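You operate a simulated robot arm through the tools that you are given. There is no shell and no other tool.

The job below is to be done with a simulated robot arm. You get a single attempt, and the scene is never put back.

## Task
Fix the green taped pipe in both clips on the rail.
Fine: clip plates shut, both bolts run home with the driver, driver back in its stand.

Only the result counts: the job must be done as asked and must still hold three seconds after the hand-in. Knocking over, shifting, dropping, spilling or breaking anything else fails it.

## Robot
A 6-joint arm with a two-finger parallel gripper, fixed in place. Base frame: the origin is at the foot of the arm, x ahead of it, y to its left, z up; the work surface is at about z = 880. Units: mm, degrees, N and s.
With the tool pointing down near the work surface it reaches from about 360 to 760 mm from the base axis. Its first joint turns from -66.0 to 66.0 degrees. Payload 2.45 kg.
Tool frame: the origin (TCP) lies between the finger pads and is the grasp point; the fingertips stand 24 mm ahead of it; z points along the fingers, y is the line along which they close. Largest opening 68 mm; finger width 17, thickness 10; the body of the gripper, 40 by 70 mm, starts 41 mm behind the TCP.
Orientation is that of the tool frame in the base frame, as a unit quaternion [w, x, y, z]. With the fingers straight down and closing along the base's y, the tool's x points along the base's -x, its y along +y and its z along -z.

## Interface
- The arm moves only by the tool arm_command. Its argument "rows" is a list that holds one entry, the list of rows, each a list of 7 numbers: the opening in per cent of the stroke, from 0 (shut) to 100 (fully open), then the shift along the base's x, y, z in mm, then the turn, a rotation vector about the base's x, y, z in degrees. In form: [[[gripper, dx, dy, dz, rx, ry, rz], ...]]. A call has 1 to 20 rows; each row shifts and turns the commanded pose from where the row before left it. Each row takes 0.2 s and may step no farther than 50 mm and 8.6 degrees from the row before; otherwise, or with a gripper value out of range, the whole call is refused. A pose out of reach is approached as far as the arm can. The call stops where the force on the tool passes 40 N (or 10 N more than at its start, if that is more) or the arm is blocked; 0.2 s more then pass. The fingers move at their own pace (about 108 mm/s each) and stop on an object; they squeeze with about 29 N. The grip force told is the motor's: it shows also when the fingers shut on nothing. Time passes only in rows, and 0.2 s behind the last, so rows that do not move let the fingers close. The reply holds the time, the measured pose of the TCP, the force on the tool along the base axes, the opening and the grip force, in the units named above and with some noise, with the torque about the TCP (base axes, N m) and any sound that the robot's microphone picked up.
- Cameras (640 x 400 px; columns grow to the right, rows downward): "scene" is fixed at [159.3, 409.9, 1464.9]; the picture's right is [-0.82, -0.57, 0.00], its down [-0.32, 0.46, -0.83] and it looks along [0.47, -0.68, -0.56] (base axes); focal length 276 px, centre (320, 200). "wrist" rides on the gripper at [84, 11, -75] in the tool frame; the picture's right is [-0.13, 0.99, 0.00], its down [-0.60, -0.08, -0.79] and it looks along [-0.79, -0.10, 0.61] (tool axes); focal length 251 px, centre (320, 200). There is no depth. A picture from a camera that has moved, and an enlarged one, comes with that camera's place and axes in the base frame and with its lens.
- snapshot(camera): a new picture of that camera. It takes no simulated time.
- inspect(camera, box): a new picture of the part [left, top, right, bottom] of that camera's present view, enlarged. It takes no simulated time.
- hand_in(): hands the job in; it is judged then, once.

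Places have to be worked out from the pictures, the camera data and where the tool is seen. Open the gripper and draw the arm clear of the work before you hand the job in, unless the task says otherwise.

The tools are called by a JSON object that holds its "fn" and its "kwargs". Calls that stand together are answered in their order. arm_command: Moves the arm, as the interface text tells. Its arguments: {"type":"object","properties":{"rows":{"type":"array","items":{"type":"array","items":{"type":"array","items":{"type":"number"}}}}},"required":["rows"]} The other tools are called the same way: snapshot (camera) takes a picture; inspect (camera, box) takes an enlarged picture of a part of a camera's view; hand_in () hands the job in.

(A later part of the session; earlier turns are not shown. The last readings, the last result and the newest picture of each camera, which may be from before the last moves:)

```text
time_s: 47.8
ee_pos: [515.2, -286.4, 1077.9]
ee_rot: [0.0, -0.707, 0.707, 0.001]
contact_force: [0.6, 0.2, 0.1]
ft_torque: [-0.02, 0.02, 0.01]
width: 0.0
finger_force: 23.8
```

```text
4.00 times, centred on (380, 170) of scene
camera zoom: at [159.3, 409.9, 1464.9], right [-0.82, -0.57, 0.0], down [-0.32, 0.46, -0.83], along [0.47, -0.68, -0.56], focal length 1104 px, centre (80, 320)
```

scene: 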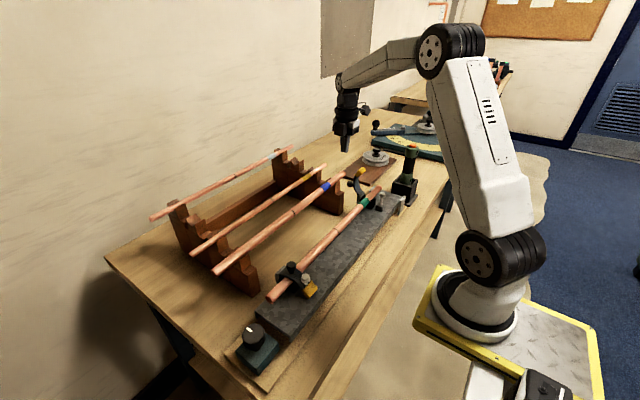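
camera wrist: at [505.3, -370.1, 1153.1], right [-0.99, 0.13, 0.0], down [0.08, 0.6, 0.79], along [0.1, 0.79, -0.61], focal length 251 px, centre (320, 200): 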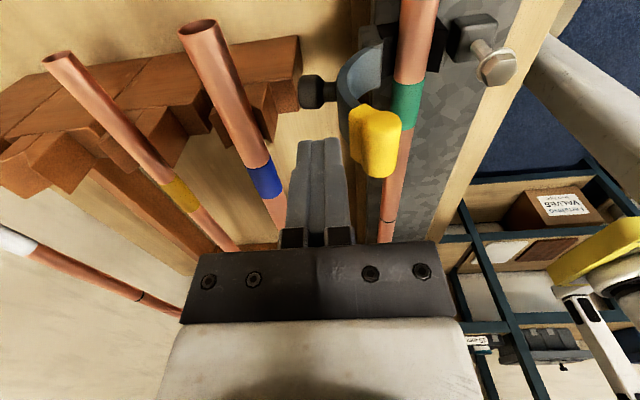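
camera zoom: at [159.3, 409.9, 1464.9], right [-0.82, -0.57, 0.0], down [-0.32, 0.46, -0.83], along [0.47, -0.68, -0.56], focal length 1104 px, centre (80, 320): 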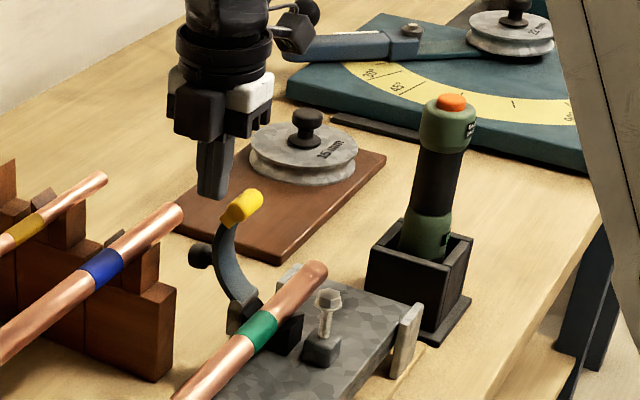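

The finger is just behind the far handle. I'll push toward -x at constant height.

{"fn": "arm_command", "kwargs": {"rows": [[[0, -8, 0, 0, 0, 0, 0], [0, -8, 0, 0, 0, 0, 0], [0, -8, 0, 0, 0, 0, 0], [0, -8, 0, 0, 0, 0, 0], [0, 0, 0, 0, 0, 0, 0]]]}}

{"fn": "snapshot", "kwargs": {"camera": "wrist"}}

{"fn": "inspect", "kwargs": {"camera": "scene", "box": [330, 130, 430, 220]}}

```text
time_s: 49.0
ee_pos: [483.5, -287.8, 1077.4]
ee_rot: [0.0, 0.707, -0.707, 0.001]
contact_force: [-1.1, 1.4, 1.2]
ft_torque: [-0.02, -0.02, 0.0]
width: 0.0
finger_force: 23.3
```

```text
taken
camera wrist: at [473.2, -371.0, 1152.7], right [-0.99, 0.13, 0.0], down [0.08, 0.6, 0.79], along [0.1, 0.79, -0.61], focal length 251 px, centre (320, 200)
```

wrist: 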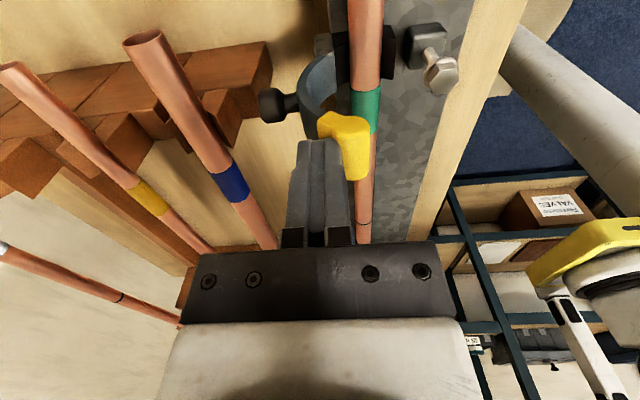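

```text
4.44 times, centred on (380, 175) of scene
camera zoom: at [159.3, 409.9, 1464.9], right [-0.82, -0.57, 0.0], down [-0.32, 0.46, -0.83], along [0.47, -0.68, -0.56], focal length 1226 px, centre (53, 311)
```

zoom: 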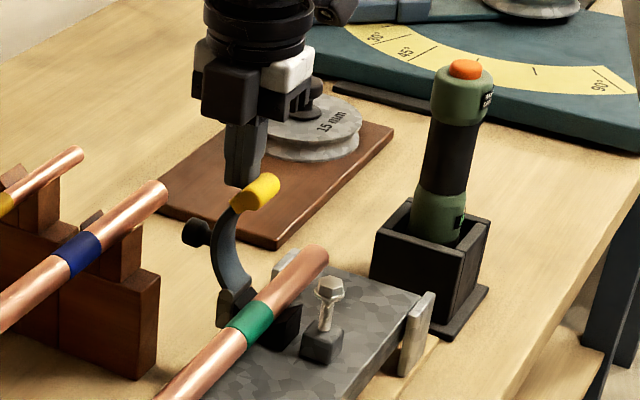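

Smooth so far. I'll follow the same arc as with the near clip.

{"fn": "arm_command", "kwargs": {"rows": [[[0, -7, 0, 0, 0, 0, 0], [0, -7, 0, -2, 0, 0, 0], [0, -7, 0, -2, 0, 0, 0], [0, -7, 0, -3, 0, 0, 0], [0, -7, 0, -3, 0, 0, 0], [0, -6, 0, -4, 0, 0, 0], [0, 0, 0, 0, 0, 0, 0]]]}}

{"fn": "snapshot", "kwargs": {"camera": "wrist"}}

{"fn": "inspect", "kwargs": {"camera": "scene", "box": [330, 140, 430, 220]}}

```text
time_s: 50.6
ee_pos: [443.2, -288.3, 1064.1]
ee_rot: [0.0, 0.707, -0.707, 0.0]
contact_force: [-0.1, 0.0, 0.3]
ft_torque: [-0.02, 0.01, 0.01]
width: 0.0
finger_force: 23.4
```

```text
taken
camera wrist: at [432.8, -371.4, 1139.6], right [-0.99, 0.13, 0.0], down [0.08, 0.6, 0.79], along [0.1, 0.79, -0.61], focal length 251 px, centre (320, 200)
```

wrist: 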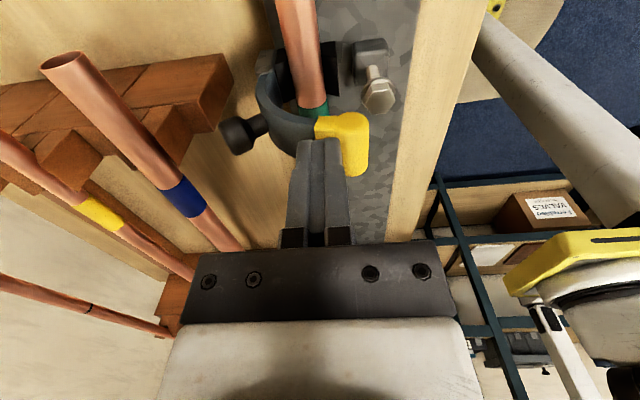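

```text
5.00 times, centred on (380, 180) of scene
camera zoom: at [159.3, 409.9, 1464.9], right [-0.82, -0.57, 0.0], down [-0.32, 0.46, -0.83], along [0.47, -0.68, -0.56], focal length 1380 px, centre (20, 300)
```

zoom: 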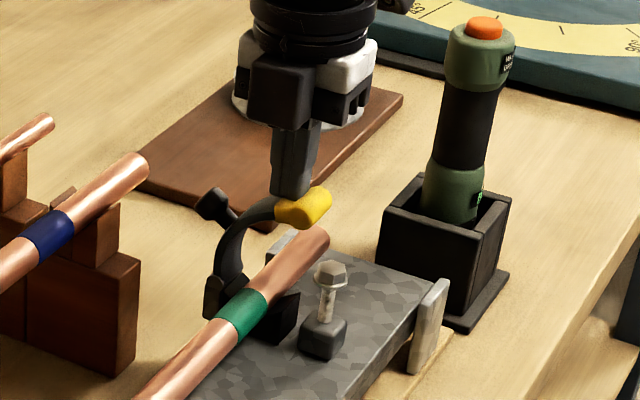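

Everything matches the near clip's behaviour so far, with no residual force. I'll continue down the arc to just above the bolt level.

{"fn": "arm_command", "kwargs": {"rows": [[[0, -5, 0, -4, 0, 0, 0], [0, -5, 0, -5, 0, 0, 0], [0, -4, 0, -5, 0, 0, 0], [0, -2.5, 0, -3.5, 0, 0, 0], [0, -2.5, 0, -3.5, 0, 0, 0], [0, -2, 0, -4, 0, 0, 0], [0, -1.5, 0, -4, 0, 0, 0], [0, 0, 0, 0, 0, 0, 0]]]}}

{"fn": "inspect", "kwargs": {"camera": "wrist", "box": [200, 40, 440, 240]}}

{"fn": "inspect", "kwargs": {"camera": "scene", "box": [330, 140, 430, 220]}}

```text
time_s: 52.4
ee_pos: [420.0, -287.3, 1034.4]
ee_rot: [0.0, 0.707, -0.707, -0.001]
contact_force: [0.7, -0.5, -0.1]
ft_torque: [-0.02, 0.01, 0.02]
width: 0.2
finger_force: 23.3
```

```text
2.00 times, centred on (320, 140) of wrist
camera zoom: at [410.2, -371.0, 1109.9], right [-0.99, 0.13, 0.0], down [0.08, 0.6, 0.79], along [0.1, 0.79, -0.61], focal length 503 px, centre (320, 320)
```

zoom: 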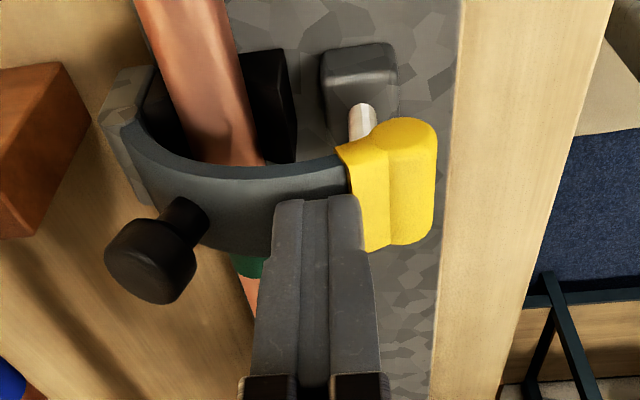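

```text
5.00 times, centred on (380, 180) of scene
camera zoom: at [159.3, 409.9, 1464.9], right [-0.82, -0.57, 0.0], down [-0.32, 0.46, -0.83], along [0.47, -0.68, -0.56], focal length 1380 px, centre (20, 300)
```

zoom: 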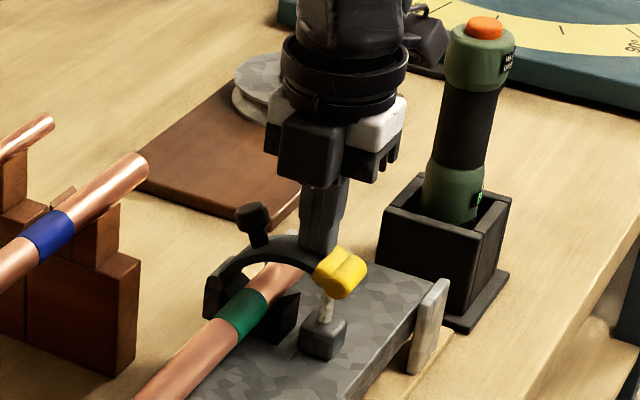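

Same stage as before. I'll lift, shift +x to about 432 (between bolt and knob), then press the plate top down.

{"fn": "arm_command", "kwargs": {"rows": [[[0, 0, 0, 10, 0, 0, 0], [0, 12.5, 0, 0, 0, 0, 0], [0, 0, 0, -6, 0, 0, 0], [0, 0, 0, -4, 0, 0, 0], [0, 0, 0, -3, 0, 0, 0], [0, -1.5, 0, -2, 0, 0, 0], [0, 0, 0, -3, 0, 0, 0], [0, 0, 0, -2, 0, 0, 0], [0, 0, 0, 0, 0, 0, 0]]]}}

{"fn": "inspect", "kwargs": {"camera": "wrist", "box": [200, 40, 440, 240]}}

{"fn": "inspect", "kwargs": {"camera": "scene", "box": [330, 140, 430, 220]}}

```text
time_s: 54.4
ee_pos: [431.5, -287.3, 1025.5]
ee_rot: [0.001, -0.707, 0.708, 0.0]
contact_force: [-11.3, -1.4, 9.7]
ft_torque: [0.01, 0.08, 0.01]
width: 0.1
finger_force: 23.9
```

```text
2.00 times, centred on (320, 140) of wrist
camera zoom: at [420.1, -370.9, 1101.0], right [-0.99, 0.13, 0.0], down [0.08, 0.6, 0.79], along [0.1, 0.79, -0.61], focal length 503 px, centre (320, 320)
```

zoom: 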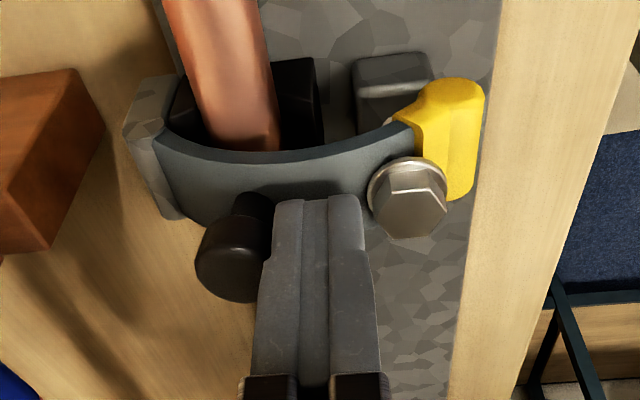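

```text
5.00 times, centred on (380, 180) of scene
camera zoom: at [158.8, 409.9, 1464.9], right [-0.82, -0.57, 0.0], down [-0.32, 0.46, -0.83], along [0.47, -0.68, -0.56], focal length 1380 px, centre (20, 300)
```

zoom: 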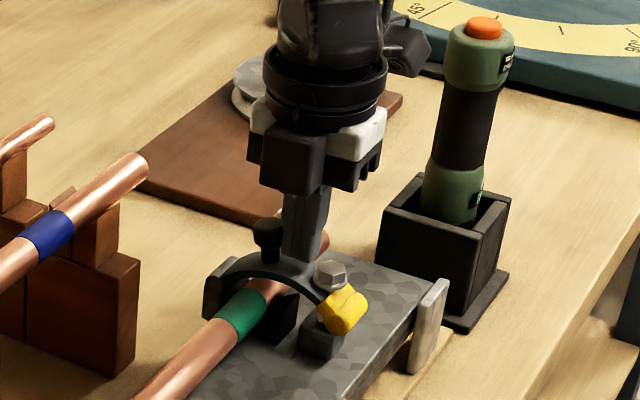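

The far plate is also under its bolt flange now. I'll lift off, move above the knob (x≈447) and press from the top.

{"fn": "arm_command", "kwargs": {"rows": [[[0, -2, 0, 2, 0, 0, 0], [0, 0, 0, 20, 0, 0, 0], [0, 0, 0, 10, 0, 0, 0], [0, 18, 0, 0, 0, 0, 0], [0, 0, 0, -8, 0, 0, 0], [0, 0, 0, -4, 0, 0, 0], [0, 0, 0, -2.5, 0, 0, 0], [0, 0, 0, 0, 0, 0, 0]]]}}

{"fn": "inspect", "kwargs": {"camera": "wrist", "box": [200, 40, 440, 240]}}

{"fn": "inspect", "kwargs": {"camera": "scene", "box": [330, 140, 430, 220]}}

```text
time_s: 56.2
ee_pos: [447.5, -286.8, 1043.8]
ee_rot: [-0.001, 0.708, -0.707, 0.0]
contact_force: [0.0, 1.0, -0.2]
ft_torque: [-0.02, 0.0, 0.0]
width: 0.2
finger_force: 23.5
```

```text
2.00 times, centred on (320, 140) of wrist
camera zoom: at [437.1, -370.9, 1118.2], right [-0.99, 0.13, 0.0], down [0.08, 0.6, 0.79], along [0.1, 0.79, -0.61], focal length 503 px, centre (320, 320)
```

zoom: 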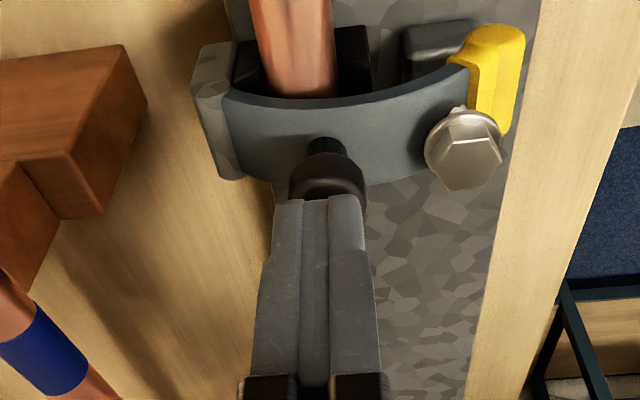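

```text
5.00 times, centred on (380, 180) of scene
camera zoom: at [159.3, 409.9, 1464.9], right [-0.82, -0.57, 0.0], down [-0.32, 0.46, -0.83], along [0.47, -0.68, -0.56], focal length 1380 px, centre (20, 300)
```

zoom: 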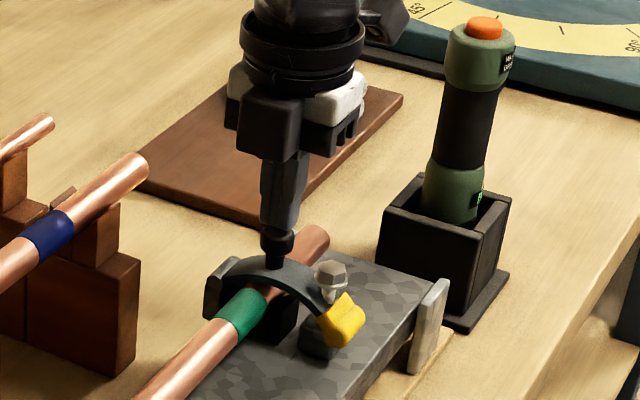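

{"fn": "arm_command", "kwargs": {"rows": [[[0, 0, 0, -2, 0, 0, 0], [0, 0, 0, -2, 0, 0, 0], [0, 0, 0, -1.5, 0, 0, 0], [0, 0, 0, 0, 0, 0, 0]]]}}

```text
time_s: 57.3
ee_pos: [447.8, -287.6, 1040.7]
ee_rot: [0.0, 0.707, -0.707, 0.0]
contact_force: [-4.2, 2.9, 7.7]
ft_torque: [0.16, 0.09, 0.03]
width: 0.0
finger_force: 23.5
stopped in row 4: the force on the tool passed its limit at 41 N (the readings are from after the stop); the commanded pose is now the measured one
```

It held solid at 41 N, so the far plate is shut too. I'll lift clear and move toward the driver, with a look at both clips on the way.

{"fn": "arm_command", "kwargs": {"rows": [[[0, 0, 0, 10, 0, 0, 0], [0, 0, 0, 40, 0, 0, 0], [0, 0, 0, 40, 0, 0, 0], [0, 0, 20, 40, 0, 0, 0], [0, 0, 0, 0, 0, 0, 0]]]}}

{"fn": "snapshot", "kwargs": {"camera": "scene"}}

{"fn": "inspect", "kwargs": {"camera": "scene", "box": [350, 165, 420, 225]}}

{"fn": "inspect", "kwargs": {"camera": "scene", "box": [250, 235, 330, 305]}}

{"fn": "snapshot", "kwargs": {"camera": "wrist"}}

```text
time_s: 58.5
ee_pos: [450.0, -266.7, 1170.7]
ee_rot: [0.001, -0.707, 0.708, -0.001]
contact_force: [-0.9, 0.0, 0.2]
ft_torque: [-0.01, 0.0, -0.02]
width: 0.0
finger_force: 23.5
```

```text
taken
```

scene: 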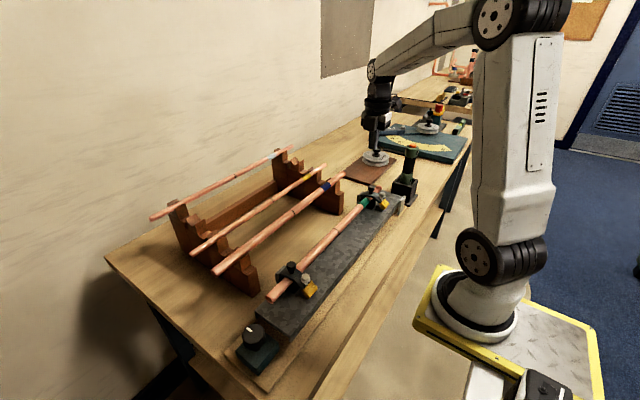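

```text
6.67 times, centred on (385, 195) of scene
camera zoom: at [159.3, 409.9, 1464.9], right [-0.82, -0.57, 0.0], down [-0.32, 0.46, -0.83], along [0.47, -0.68, -0.56], focal length 1840 px, centre (-113, 233)
```

zoom: 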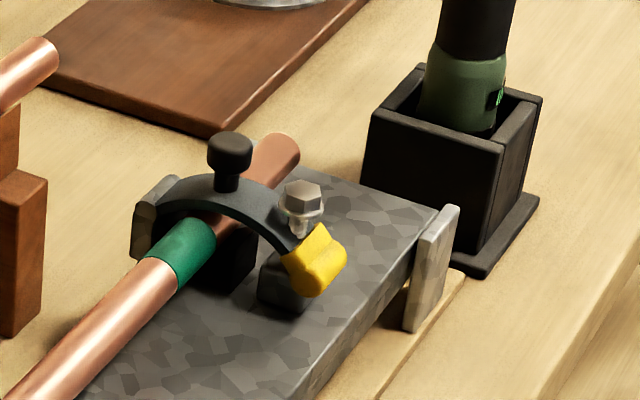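

```text
5.71 times, centred on (290, 270) of scene
camera zoom: at [159.3, 409.9, 1464.9], right [-0.82, -0.57, 0.0], down [-0.32, 0.46, -0.83], along [0.47, -0.68, -0.56], focal length 1577 px, centre (491, -200)
```

zoom: 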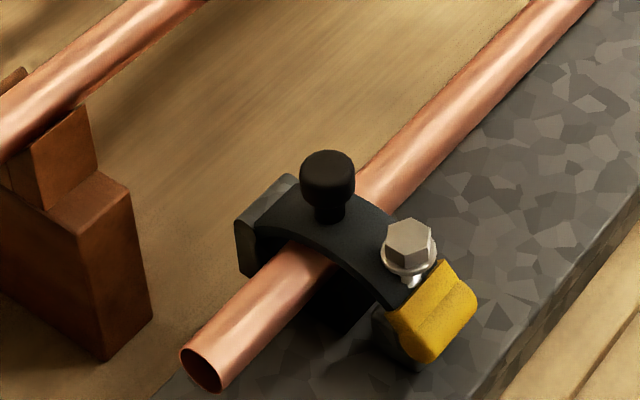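

```text
taken
camera wrist: at [438.7, -349.8, 1246.1], right [-0.99, 0.13, 0.0], down [0.08, 0.6, 0.79], along [0.1, 0.79, -0.61], focal length 251 px, centre (320, 200)
```

wrist: 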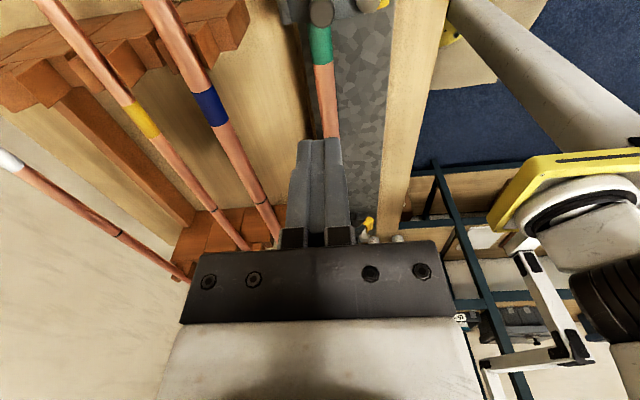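

Both plates are shut, with the knobs upright and the plate ends under the bolt flanges. Now the driver: I'll turn the tool back so the camera looks outward from the base side, and get a view of the driver's labels and its exact position.

{"fn": "arm_command", "kwargs": {"rows": [[[0, -8, -9, 3, 0, 0, -7.5], [0, -8, -9, 3, 0, 0, -7.5], [0, -8, -9, 3, 0, 0, -7.5], [0, -8, -9, 3, 0, 0, -7.5], [20, -8, -9, 3, 0, 0, -7.5], [50, -8, -9, 3, 0, 0, -7.5], [80, -8, -9, 3, 0, 0, -7.5], [100, -8, -9, 3, 0, 0, -7.5], [100, -8, -9, 3, 0, 0, -7.5], [100, -8, -10, 2, 0, 0, -7.5], [100, -10, -10, 0, 0, 0, -7.5], [100, -10, -12, 0, 0, 0, -7.5], [100, 0, 0, 0, 0, 0, 0]]]}}

{"fn": "snapshot", "kwargs": {"camera": "wrist"}}

{"fn": "inspect", "kwargs": {"camera": "wrist", "box": [160, 40, 320, 200]}}

```text
time_s: 61.3
ee_pos: [347.6, -380.3, 1197.5]
ee_rot: [0.0, 0.001, 1.0, -0.001]
contact_force: [-0.5, -0.7, -0.8]
ft_torque: [0.02, -0.02, 0.03]
width: 68.0
finger_force: 0.0
```

```text
taken
camera wrist: at [263.6, -368.3, 1273.5], right [0.13, 0.99, 0.0], down [0.6, -0.08, 0.79], along [0.79, -0.11, -0.61], focal length 251 px, centre (320, 200)
```

wrist: 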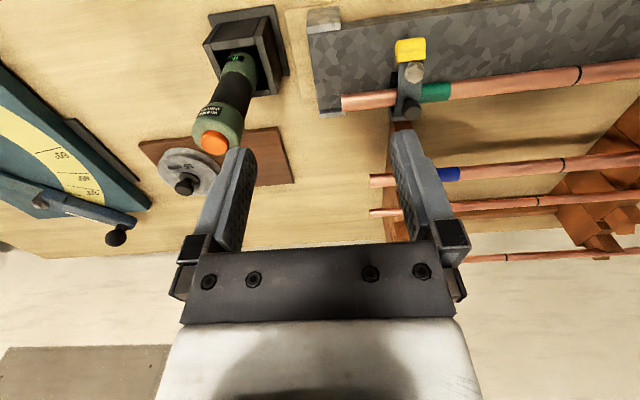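

```text
2.50 times, centred on (240, 120) of wrist
camera zoom: at [263.6, -368.3, 1273.5], right [0.13, 0.99, 0.0], down [0.6, -0.08, 0.79], along [0.79, -0.11, -0.61], focal length 629 px, centre (520, 400)
```

zoom: 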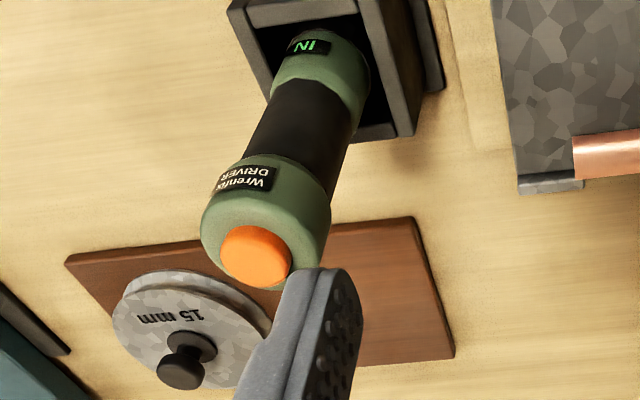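

The label reads "Wrentto DRIVER" and the display shows "IN" (tighten). Two wrist views agree that the driver axis is at about (400, -483) with the button top near z 1095. I'll enlarge the far bolt from this pose, then position over the driver.

{"fn": "inspect", "kwargs": {"camera": "wrist", "box": [370, 20, 470, 120]}}

{"fn": "arm_command", "kwargs": {"rows": [[[100, 15, -30, 0, 0, 0, 0], [100, 20, -35, 0, 0, 0, 0], [100, 17, -38, 0, 0, 0, 0], [100, 0, 0, -15, 0, 0, 0], [100, 0, 0, -12, 0, 0, 0], [100, 0, 0, 0, 0, 0, 0]]]}}

{"fn": "snapshot", "kwargs": {"camera": "wrist"}}

{"fn": "snapshot", "kwargs": {"camera": "scene"}}

```text
4.00 times, centred on (420, 70) of wrist
camera zoom: at [263.6, -368.3, 1273.5], right [0.13, 0.99, 0.0], down [0.6, -0.08, 0.79], along [0.79, -0.11, -0.61], focal length 1006 px, centre (-80, 720)
```

zoom: 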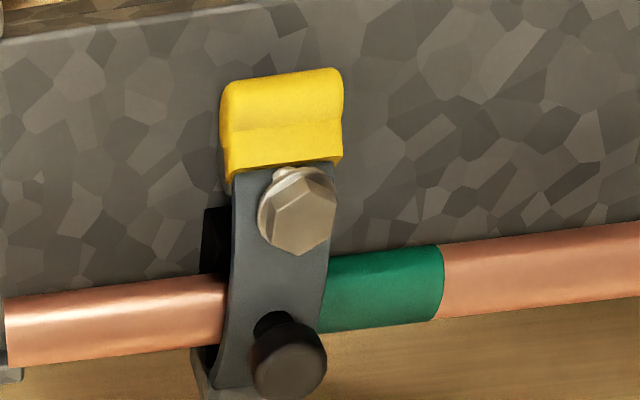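

```text
time_s: 62.7
ee_pos: [401.2, -484.1, 1172.6]
ee_rot: [-0.001, 0.0, 1.0, -0.001]
contact_force: [0.3, 0.1, 0.7]
ft_torque: [0.01, -0.01, 0.01]
width: 68.6
finger_force: 0.0
```

```text
taken
camera wrist: at [317.1, -471.9, 1248.1], right [0.13, 0.99, 0.0], down [0.6, -0.08, 0.79], along [0.79, -0.1, -0.61], focal length 251 px, centre (320, 200)
```

wrist: 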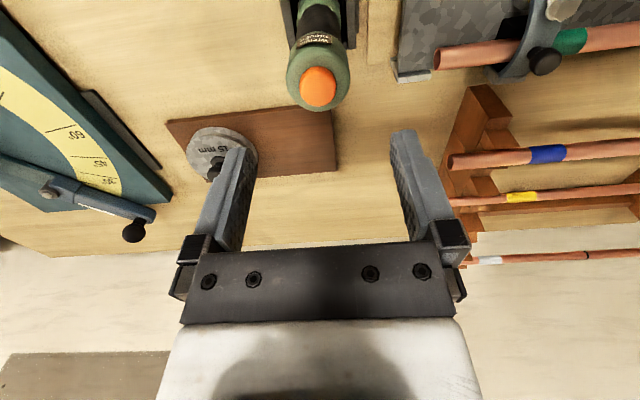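

```text
taken
```

scene: 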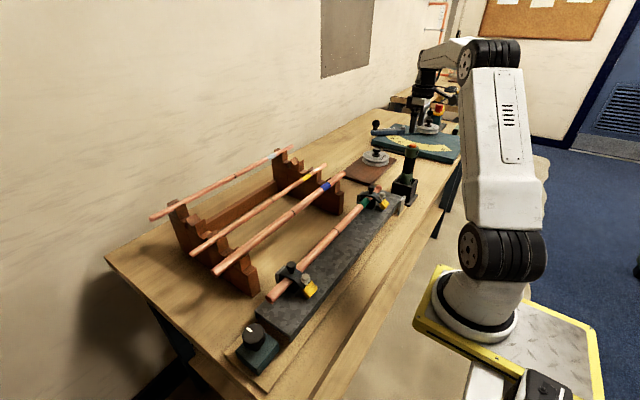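

The driver's button appears exactly on the tool axis (predicted and seen positions match). I'll zoom to fine-tune before descending.

{"fn": "inspect", "kwargs": {"camera": "wrist", "box": [270, 0, 370, 120]}}

```text
3.33 times, centred on (320, 60) of wrist
camera zoom: at [317.1, -471.9, 1248.1], right [0.13, 0.99, 0.0], down [0.6, -0.08, 0.79], along [0.79, -0.1, -0.61], focal length 838 px, centre (320, 667)
```

zoom: 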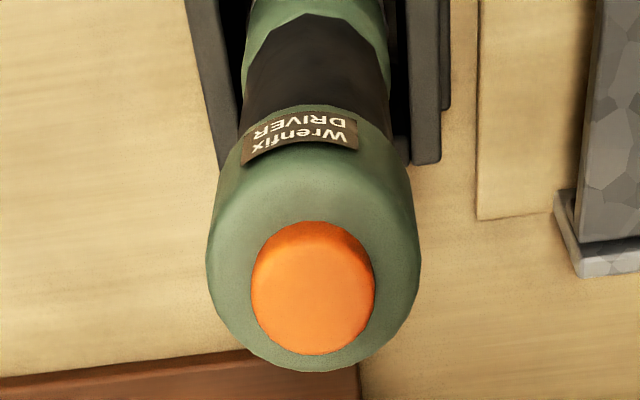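

The label reads "Wrenfix DRIVER", and the head is about 42 mm wide. I'll correct by (-1.5, -1) mm and descend around the head, keeping the palm well above the orange button (TCP z≈1066).

{"fn": "arm_command", "kwargs": {"rows": [[[100, -1.5, -1, -25, 0, 0, 0], [100, 0, 0, -25, 0, 0, 0], [100, 0, 0, -20, 0, 0, 0], [100, 0, 0, -15, 0, 0, 0], [100, 0, 0, -12, 0, 0, 0], [100, 0, 0, -8, 0, 0, 0], [100, 0, 0, 0, 0, 0, 0]]]}}

{"fn": "snapshot", "kwargs": {"camera": "wrist"}}

{"fn": "inspect", "kwargs": {"camera": "scene", "box": [375, 110, 455, 220]}}

```text
time_s: 64.3
ee_pos: [399.4, -483.4, 1064.9]
ee_rot: [0.0, 0.0, 1.0, 0.0]
contact_force: [-0.3, -0.2, -0.3]
ft_torque: [-0.01, 0.0, 0.01]
width: 68.2
finger_force: 0.1
```

```text
taken
camera wrist: at [315.9, -473.0, 1141.2], right [0.13, 0.99, 0.0], down [0.6, -0.08, 0.79], along [0.79, -0.1, -0.61], focal length 251 px, centre (320, 200)
```

wrist: 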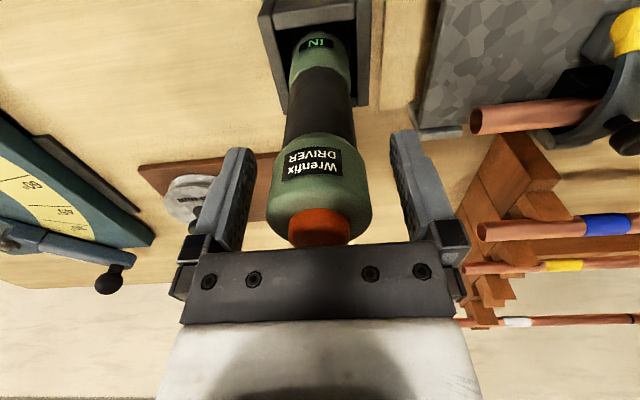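

```text
3.64 times, centred on (415, 165) of scene
camera zoom: at [159.3, 409.9, 1464.9], right [-0.82, -0.57, 0.0], down [-0.32, 0.46, -0.83], along [0.47, -0.68, -0.56], focal length 1004 px, centre (-26, 327)
```

zoom: 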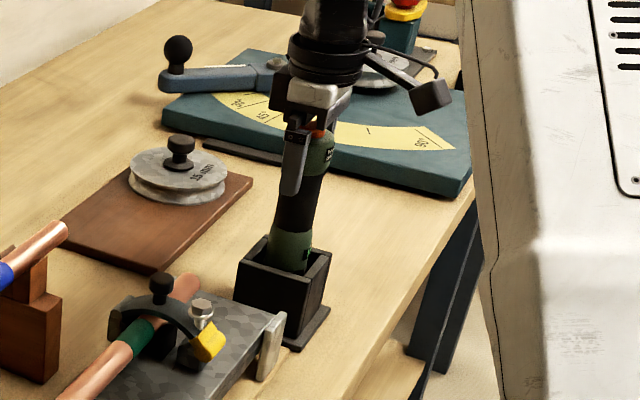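

The driver head is centred between the fingers and the button has about 11 mm clearance to the palm. I'll close the gripper.

{"fn": "arm_command", "kwargs": {"rows": [[[70, 0, 0, 0, 0, 0, 0], [40, 0, 0, 0, 0, 0, 0], [0, 0, 0, 0, 0, 0, 0], [0, 0, 0, 0, 0, 0, 0], [0, 0, 0, 0, 0, 0, 0]]]}}

{"fn": "inspect", "kwargs": {"camera": "wrist", "box": [220, 0, 420, 260]}}

```text
time_s: 65.5
ee_pos: [400.5, -485.0, 1066.1]
ee_rot: [-0.001, 0.0, 1.0, 0.0]
contact_force: [0.4, -0.3, 0.4]
ft_torque: [0.1, -0.07, -0.02]
width: 42.7
finger_force: 29.0
```

```text
1.54 times, centred on (320, 130) of wrist
camera zoom: at [315.9, -473.0, 1141.4], right [0.13, 0.99, 0.0], down [0.6, -0.08, 0.79], along [0.79, -0.1, -0.61], focal length 387 px, centre (320, 308)
```

zoom: 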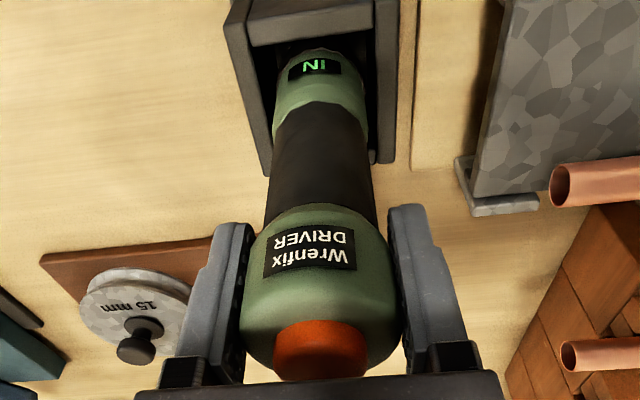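

It's gripped at 42.7 mm and the display still shows "IN". I'll lift straight up out of the stand.

{"fn": "arm_command", "kwargs": {"rows": [[[0, 0, 0, 6, 0, 0, 0], [0, 0, 0, 10, 0, 0, 0], [0, 0, 0, 16, 0, 0, 0], [0, 0, 0, 20, 0, 0, 0], [0, 0, 0, 24, 0, 0, 0], [0, 0, 0, 24, 0, 0, 0], [0, 0, 0, 24, 0, 0, 0], [0, 0, 0, 18, 0, 0, 0], [0, 0, 0, 0, 0, 0, 0], [0, 0, 0, 0, 0, 0, 0]]]}}

{"fn": "snapshot", "kwargs": {"camera": "wrist"}}

{"fn": "inspect", "kwargs": {"camera": "scene", "box": [370, 90, 450, 220]}}

```text
time_s: 67.7
ee_pos: [398.9, -484.7, 1206.1]
ee_rot: [-0.001, 0.0, 1.0, -0.001]
contact_force: [0.6, 0.3, -6.0]
ft_torque: [-0.01, 0.01, -0.01]
width: 42.5
finger_force: 28.9
```

```text
taken
camera wrist: at [314.6, -473.4, 1283.3], right [0.13, 0.99, 0.0], down [0.61, -0.08, 0.79], along [0.79, -0.1, -0.61], focal length 251 px, centre (320, 200)
```

wrist: 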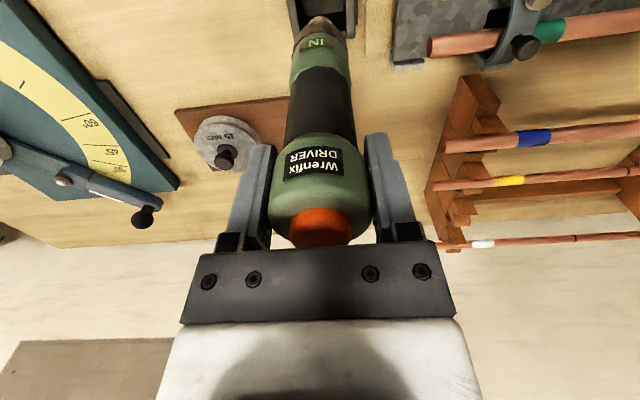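

```text
3.08 times, centred on (410, 155) of scene
camera zoom: at [159.4, 409.8, 1464.9], right [-0.82, -0.57, 0.0], down [-0.32, 0.46, -0.83], along [0.47, -0.68, -0.56], focal length 849 px, centre (43, 338)
```

zoom: 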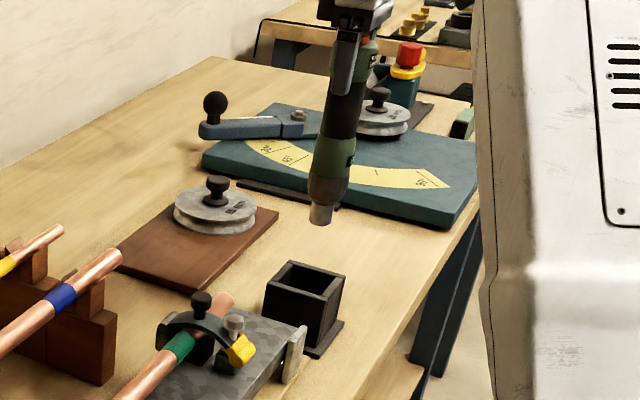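

The driver is free, with its socket tip about 174 mm below the TCP. I'll raise a little more, carry it over the far bolt (≈(410, -285)) and hover with the tip about 30 mm above the bolt head.

{"fn": "arm_command", "kwargs": {"rows": [[[0, 0, 0, 18, 0, 0, 0], [0, 1, 15, 0, 0, 0, 0], [0, 2, 30, 0, 0, 0, 0], [0, 2, 36, 0, 0, 0, 0], [0, 2, 38, 0, 0, 0, 0], [0, 2, 38, 0, 0, 0, 0], [0, 1, 28, 0, 0, 0, 0], [0, 0, 14, 0, 0, 0, 0], [0, 0, 0, 0, 0, 0, 0], [0, 0, 0, 0, 0, 0, 0]]]}}

{"fn": "snapshot", "kwargs": {"camera": "wrist"}}

{"fn": "inspect", "kwargs": {"camera": "wrist", "box": [260, 0, 380, 80]}}

{"fn": "inspect", "kwargs": {"camera": "scene", "box": [340, 110, 430, 220]}}

```text
time_s: 69.9
ee_pos: [407.0, -285.7, 1226.8]
ee_rot: [-0.001, 0.0, 1.0, -0.001]
contact_force: [-0.1, 0.2, -6.0]
ft_torque: [-0.01, -0.02, -0.01]
width: 42.6
finger_force: 29.1
```

```text
taken
camera wrist: at [323.5, -274.3, 1302.2], right [0.13, 0.99, 0.0], down [0.6, -0.08, 0.79], along [0.79, -0.1, -0.61], focal length 251 px, centre (320, 200)
```

wrist: 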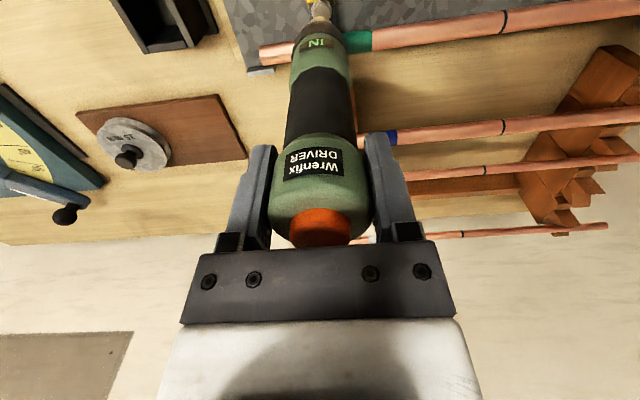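

```text
5.00 times, centred on (320, 40) of wrist
camera zoom: at [323.5, -274.3, 1302.2], right [0.13, 0.99, 0.0], down [0.6, -0.08, 0.79], along [0.79, -0.1, -0.61], focal length 1257 px, centre (320, 1000)
```

zoom: 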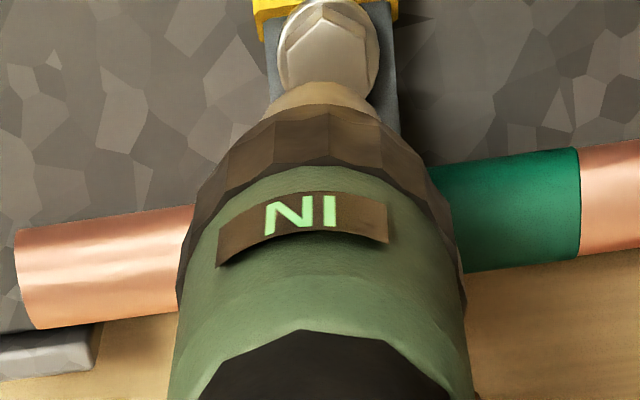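

```text
3.64 times, centred on (385, 165) of scene
camera zoom: at [159.4, 409.9, 1464.9], right [-0.82, -0.57, 0.0], down [-0.32, 0.46, -0.83], along [0.47, -0.68, -0.56], focal length 1004 px, centre (84, 327)
```

zoom: 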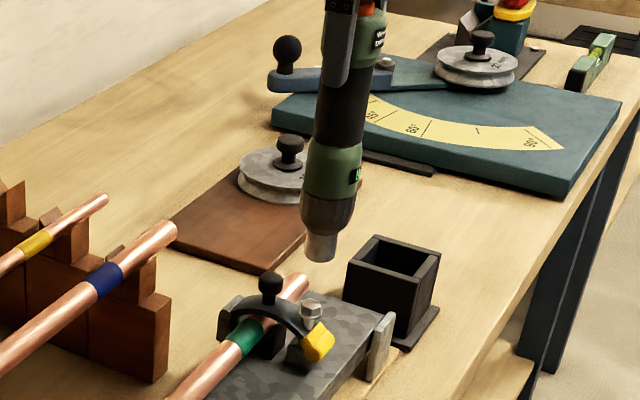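

The bolt appears slightly off the socket axis: about +3 mm in x and +1 mm in y relative to the tip. I'll shift by that, lower the tip to roughly 10 mm above the bolt head, and re-inspect.

{"fn": "arm_command", "kwargs": {"rows": [[[0, 3, 1, -10, 0, 0, 0], [0, 0, 0, -12, 0, 0, 0], [0, 0, 0, -8, 0, 0, 0], [0, 0, 0, 0, 0, 0, 0]]]}}

{"fn": "inspect", "kwargs": {"camera": "wrist", "box": [260, 0, 380, 80]}}

{"fn": "inspect", "kwargs": {"camera": "scene", "box": [355, 150, 415, 210]}}

```text
time_s: 70.9
ee_pos: [410.8, -284.3, 1196.5]
ee_rot: [-0.001, 0.0, 1.0, 0.0]
contact_force: [0.1, -0.2, -5.0]
ft_torque: [0.01, 0.02, 0.0]
width: 43.0
finger_force: 28.4
```

```text
5.00 times, centred on (320, 40) of wrist
camera zoom: at [327.3, -273.5, 1272.4], right [0.13, 0.99, 0.0], down [0.61, -0.08, 0.79], along [0.79, -0.1, -0.61], focal length 1257 px, centre (320, 1000)
```

zoom: 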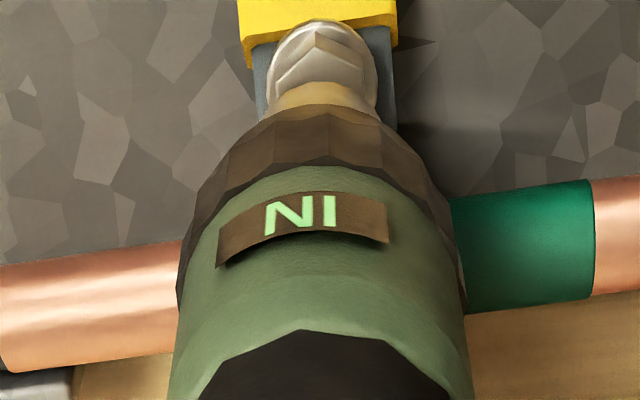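

```text
6.67 times, centred on (385, 180) of scene
camera zoom: at [159.4, 409.8, 1464.9], right [-0.82, -0.57, 0.0], down [-0.32, 0.46, -0.83], along [0.47, -0.68, -0.56], focal length 1840 px, centre (-113, 333)
```

zoom: 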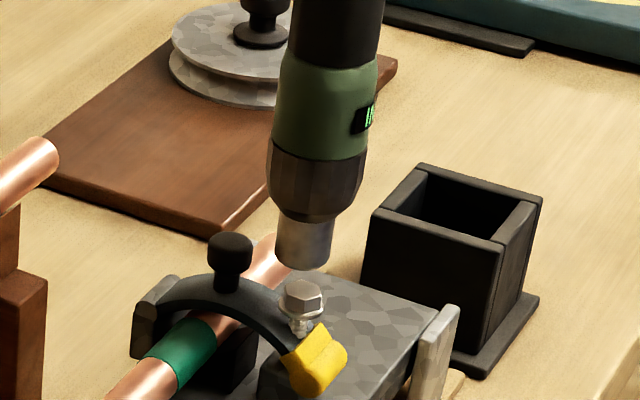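

The gap from socket to bolt is about 19 mm, and the socket looks about 1–2 mm too far in +x. I'll shift -1.5 mm, lower 12 mm and inspect at high zoom.

{"fn": "arm_command", "kwargs": {"rows": [[[0, -1.5, 0, -6, 0, 0, 0], [0, 0, 0, -6, 0, 0, 0], [0, 0, 0, 0, 0, 0, 0], [0, 0, 0, 0, 0, 0, 0]]]}}

{"fn": "inspect", "kwargs": {"camera": "wrist", "box": [290, 0, 350, 40]}}

{"fn": "inspect", "kwargs": {"camera": "scene", "box": [368, 175, 398, 205]}}

```text
time_s: 71.9
ee_pos: [410.5, -285.4, 1184.1]
ee_rot: [-0.002, 0.0, 1.0, 0.0]
contact_force: [0.7, 0.2, -6.2]
ft_torque: [0.0, 0.02, 0.0]
width: 42.7
finger_force: 28.9
```

```text
10.00 times, centred on (320, 20) of wrist
camera zoom: at [326.6, -272.8, 1260.5], right [0.13, 0.99, 0.0], down [0.61, -0.08, 0.79], along [0.79, -0.1, -0.61], focal length 2514 px, centre (320, 2000)
```

zoom: 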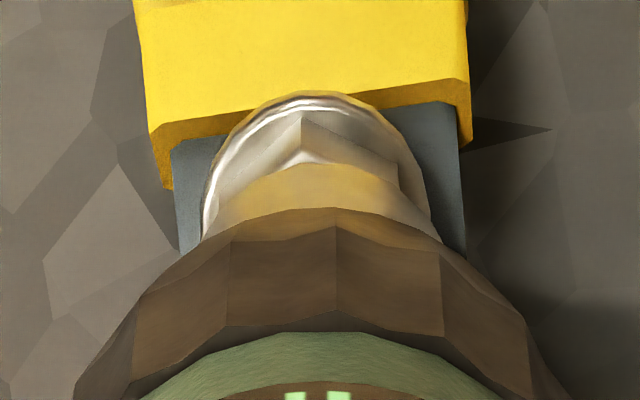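

```text
13.33 times, centred on (383, 190) of scene
camera zoom: at [159.4, 409.8, 1464.9], right [-0.82, -0.57, 0.0], down [-0.32, 0.46, -0.83], along [0.47, -0.68, -0.56], focal length 3679 px, centre (-520, 333)
```

zoom: 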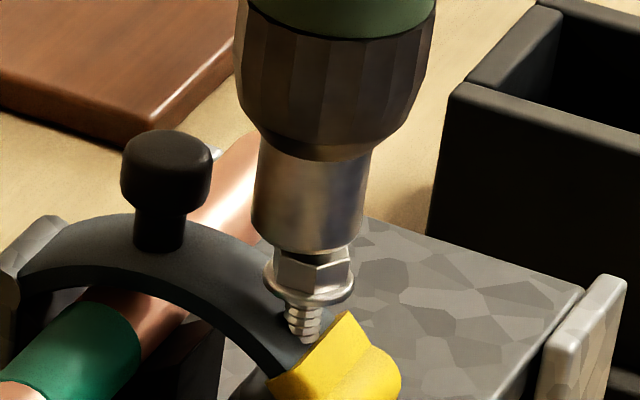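

At high zoom the bolt is slightly off the socket axis, roughly -1.5 to -2 mm in x and -0.8 mm in y. I'll correct and re-inspect before lowering onto it.

{"fn": "arm_command", "kwargs": {"rows": [[[0, -1.6, -0.7, 0, 0, 0, 0], [0, 0, 0, 0, 0, 0, 0], [0, 0, 0, 0, 0, 0, 0]]]}}

{"fn": "inspect", "kwargs": {"camera": "wrist", "box": [290, 0, 350, 40]}}

{"fn": "inspect", "kwargs": {"camera": "scene", "box": [368, 175, 398, 205]}}

```text
time_s: 72.7
ee_pos: [409.1, -285.4, 1186.0]
ee_rot: [-0.001, 0.0, 1.0, -0.001]
contact_force: [0.5, -0.3, -5.4]
ft_torque: [0.01, 0.01, 0.0]
width: 42.8
finger_force: 29.1
```

```text
10.00 times, centred on (320, 20) of wrist
camera zoom: at [325.1, -273.6, 1260.9], right [0.13, 0.99, 0.0], down [0.61, -0.08, 0.79], along [0.79, -0.1, -0.61], focal length 2514 px, centre (320, 2000)
```

zoom: 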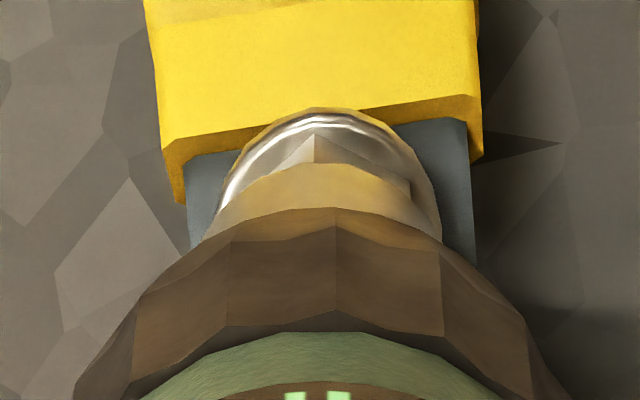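

```text
13.33 times, centred on (383, 190) of scene
camera zoom: at [159.4, 409.8, 1464.9], right [-0.82, -0.57, 0.0], down [-0.32, 0.46, -0.83], along [0.47, -0.68, -0.56], focal length 3679 px, centre (-520, 333)
```

zoom: 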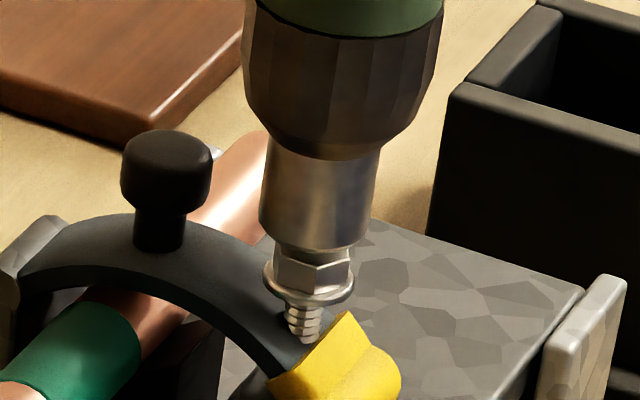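

Socket and bolt now look aligned from both cameras. I'll lower in small steps to make contact.

{"fn": "arm_command", "kwargs": {"rows": [[[0, 0, 0, -2, 0, 0, 0], [0, 0, 0, -2, 0, 0, 0], [0, 0, 0, 0, 0, 0, 0]]]}}

{"fn": "inspect", "kwargs": {"camera": "scene", "box": [368, 175, 398, 205]}}

```text
time_s: 73.5
ee_pos: [408.3, -284.9, 1180.6]
ee_rot: [-0.001, 0.0, 1.0, -0.002]
contact_force: [0.1, -0.1, -4.1]
ft_torque: [-0.03, -0.05, 0.02]
width: 42.5
finger_force: 29.8
```

```text
13.33 times, centred on (383, 190) of scene
camera zoom: at [159.4, 409.9, 1464.9], right [-0.82, -0.57, 0.0], down [-0.32, 0.46, -0.83], along [0.47, -0.68, -0.56], focal length 3679 px, centre (-520, 333)
```

zoom: 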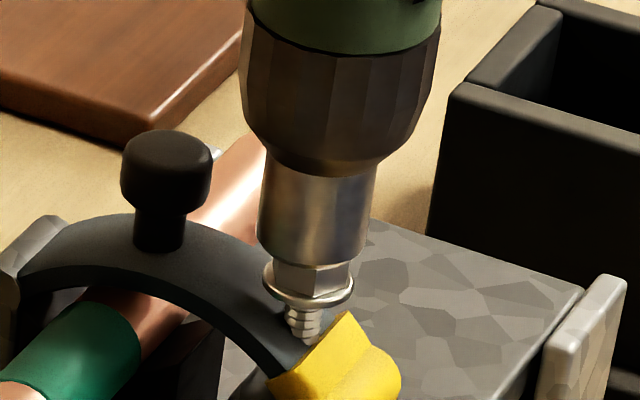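

{"fn": "arm_command", "kwargs": {"rows": [[[0, 0, 0, -2, 0, 0, 0], [0, 0, 0, -2, 0, 0, 0], [0, 0, 0, 0, 0, 0, 0]]]}}

{"fn": "inspect", "kwargs": {"camera": "scene", "box": [368, 175, 398, 205]}}

```text
time_s: 74.3
ee_pos: [408.9, -285.0, 1177.5]
ee_rot: [0.001, 0.0, 1.0, -0.004]
contact_force: [-1.3, -0.4, 8.8]
ft_torque: [0.08, 0.2, 0.0]
width: 42.8
finger_force: 28.9
```

```text
13.33 times, centred on (383, 190) of scene
camera zoom: at [159.2, 410.0, 1464.9], right [-0.82, -0.57, 0.0], down [-0.32, 0.46, -0.83], along [0.47, -0.68, -0.56], focal length 3679 px, centre (-520, 333)
```

zoom: 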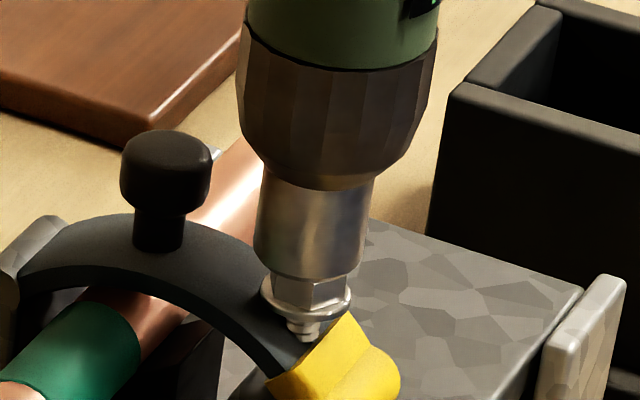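

The socket is on the bolt (about 14 N push) and the bolt head appears to have sunk a few mm. I'll hold for a second to see whether the driver keeps running it in.

{"fn": "arm_command", "kwargs": {"rows": [[[0, 0, 0, 0, 0, 0, 0], [0, 0, 0, 0, 0, 0, 0], [0, 0, 0, 0, 0, 0, 0], [0, 0, 0, 0, 0, 0, 0]]]}}

{"fn": "inspect", "kwargs": {"camera": "scene", "box": [368, 175, 398, 205]}}

```text
time_s: 75.3
ee_pos: [408.7, -284.8, 1177.6]
ee_rot: [-0.001, 0.0, 1.0, -0.001]
contact_force: [-0.5, -0.5, -6.1]
ft_torque: [0.01, -0.05, 0.02]
width: 42.7
finger_force: 29.3
```

```text
13.33 times, centred on (383, 190) of scene
camera zoom: at [159.4, 409.8, 1464.9], right [-0.82, -0.57, 0.0], down [-0.32, 0.46, -0.83], along [0.47, -0.68, -0.56], focal length 3679 px, centre (-520, 333)
```

zoom: 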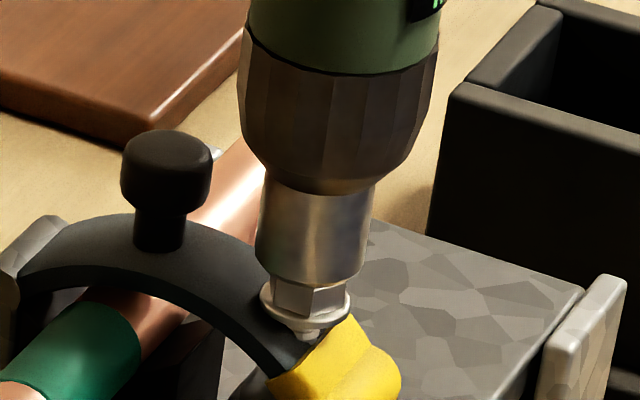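

It drives while pressed: the bolt has sunk and the push force has relaxed back to the tool's weight. I'll keep feeding down in small steps with pauses until it's home.

{"fn": "arm_command", "kwargs": {"rows": [[[0, 0, 0, -2, 0, 0, 0], [0, 0, 0, 0, 0, 0, 0], [0, 0, 0, -2, 0, 0, 0], [0, 0, 0, 0, 0, 0, 0], [0, 0, 0, 0, 0, 0, 0]]]}}

{"fn": "inspect", "kwargs": {"camera": "scene", "box": [368, 175, 398, 205]}}

```text
time_s: 76.5
ee_pos: [407.7, -284.9, 1174.1]
ee_rot: [0.0, 0.001, 1.0, -0.001]
contact_force: [0.9, 0.0, -3.9]
ft_torque: [-0.05, -0.07, -0.01]
width: 42.7
finger_force: 28.4
```

```text
13.33 times, centred on (383, 190) of scene
camera zoom: at [159.4, 409.9, 1464.9], right [-0.82, -0.57, 0.0], down [-0.32, 0.46, -0.83], along [0.47, -0.68, -0.56], focal length 3679 px, centre (-520, 333)
```

zoom: 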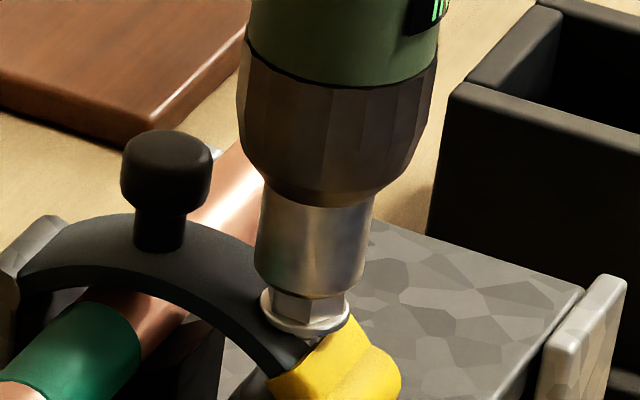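

{"fn": "arm_command", "kwargs": {"rows": [[[0, 0, 0, -2, 0, 0, 0], [0, 0, 0, 0, 0, 0, 0], [0, 0, 0, -2, 0, 0, 0], [0, 0, 0, 0, 0, 0, 0], [0, 0, 0, 0, 0, 0, 0]]]}}

{"fn": "inspect", "kwargs": {"camera": "scene", "box": [368, 175, 398, 205]}}

```text
time_s: 77.7
ee_pos: [408.3, -285.1, 1170.7]
ee_rot: [0.001, 0.0, 1.0, -0.003]
contact_force: [-4.2, 3.0, 20.3]
ft_torque: [0.56, 0.52, 0.0]
width: 42.9
finger_force: 28.9
```

```text
13.33 times, centred on (383, 190) of scene
camera zoom: at [158.9, 410.2, 1464.9], right [-0.82, -0.57, 0.0], down [-0.32, 0.46, -0.83], along [0.47, -0.68, -0.56], focal length 3679 px, centre (-520, 333)
```

zoom: 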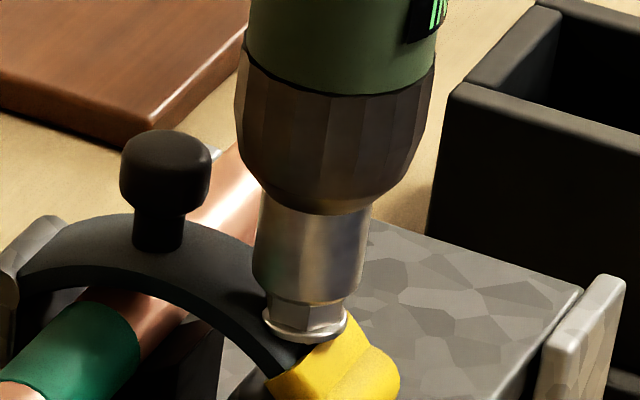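

Push force is now about 26 N. I'll hold to see whether it relaxes (still running) or stays (home).

{"fn": "arm_command", "kwargs": {"rows": [[[0, 0, 0, 0, 0, 0, 0], [0, 0, 0, 0, 0, 0, 0], [0, 0, 0, 0, 0, 0, 0], [0, 0, 0, 0, 0, 0, 0], [0, 0, 0, 0, 0, 0, 0]]]}}

{"fn": "inspect", "kwargs": {"camera": "scene", "box": [368, 175, 398, 205]}}

{"fn": "inspect", "kwargs": {"camera": "wrist", "box": [260, 0, 380, 80]}}

```text
time_s: 78.9
ee_pos: [409.7, -285.6, 1169.9]
ee_rot: [0.001, 0.0, 1.0, -0.002]
contact_force: [0.8, 1.9, 25.3]
ft_torque: [0.43, -0.25, 0.01]
width: 42.7
finger_force: 28.8
```

```text
13.33 times, centred on (383, 190) of scene
camera zoom: at [159.0, 410.2, 1464.9], right [-0.82, -0.57, 0.0], down [-0.32, 0.46, -0.83], along [0.47, -0.68, -0.56], focal length 3679 px, centre (-520, 333)
```

zoom: 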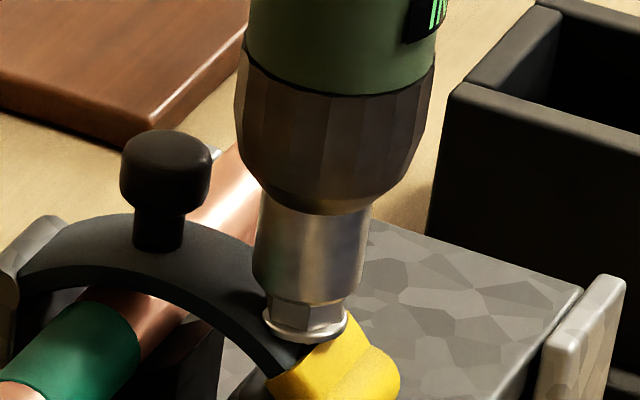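

```text
5.00 times, centred on (320, 40) of wrist
camera zoom: at [325.1, -273.4, 1245.6], right [0.13, 0.99, 0.0], down [0.6, -0.08, 0.79], along [0.79, -0.11, -0.61], focal length 1257 px, centre (320, 1000)
```

zoom: 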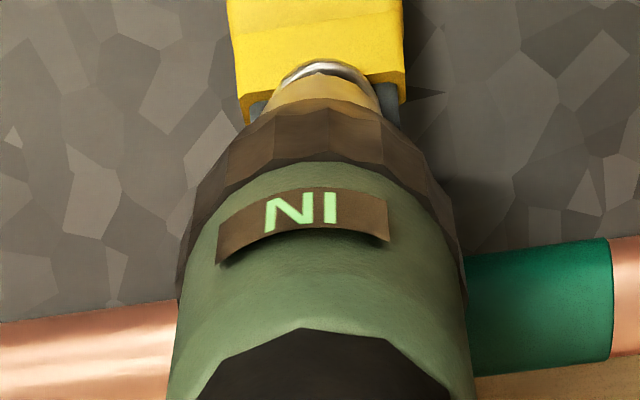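

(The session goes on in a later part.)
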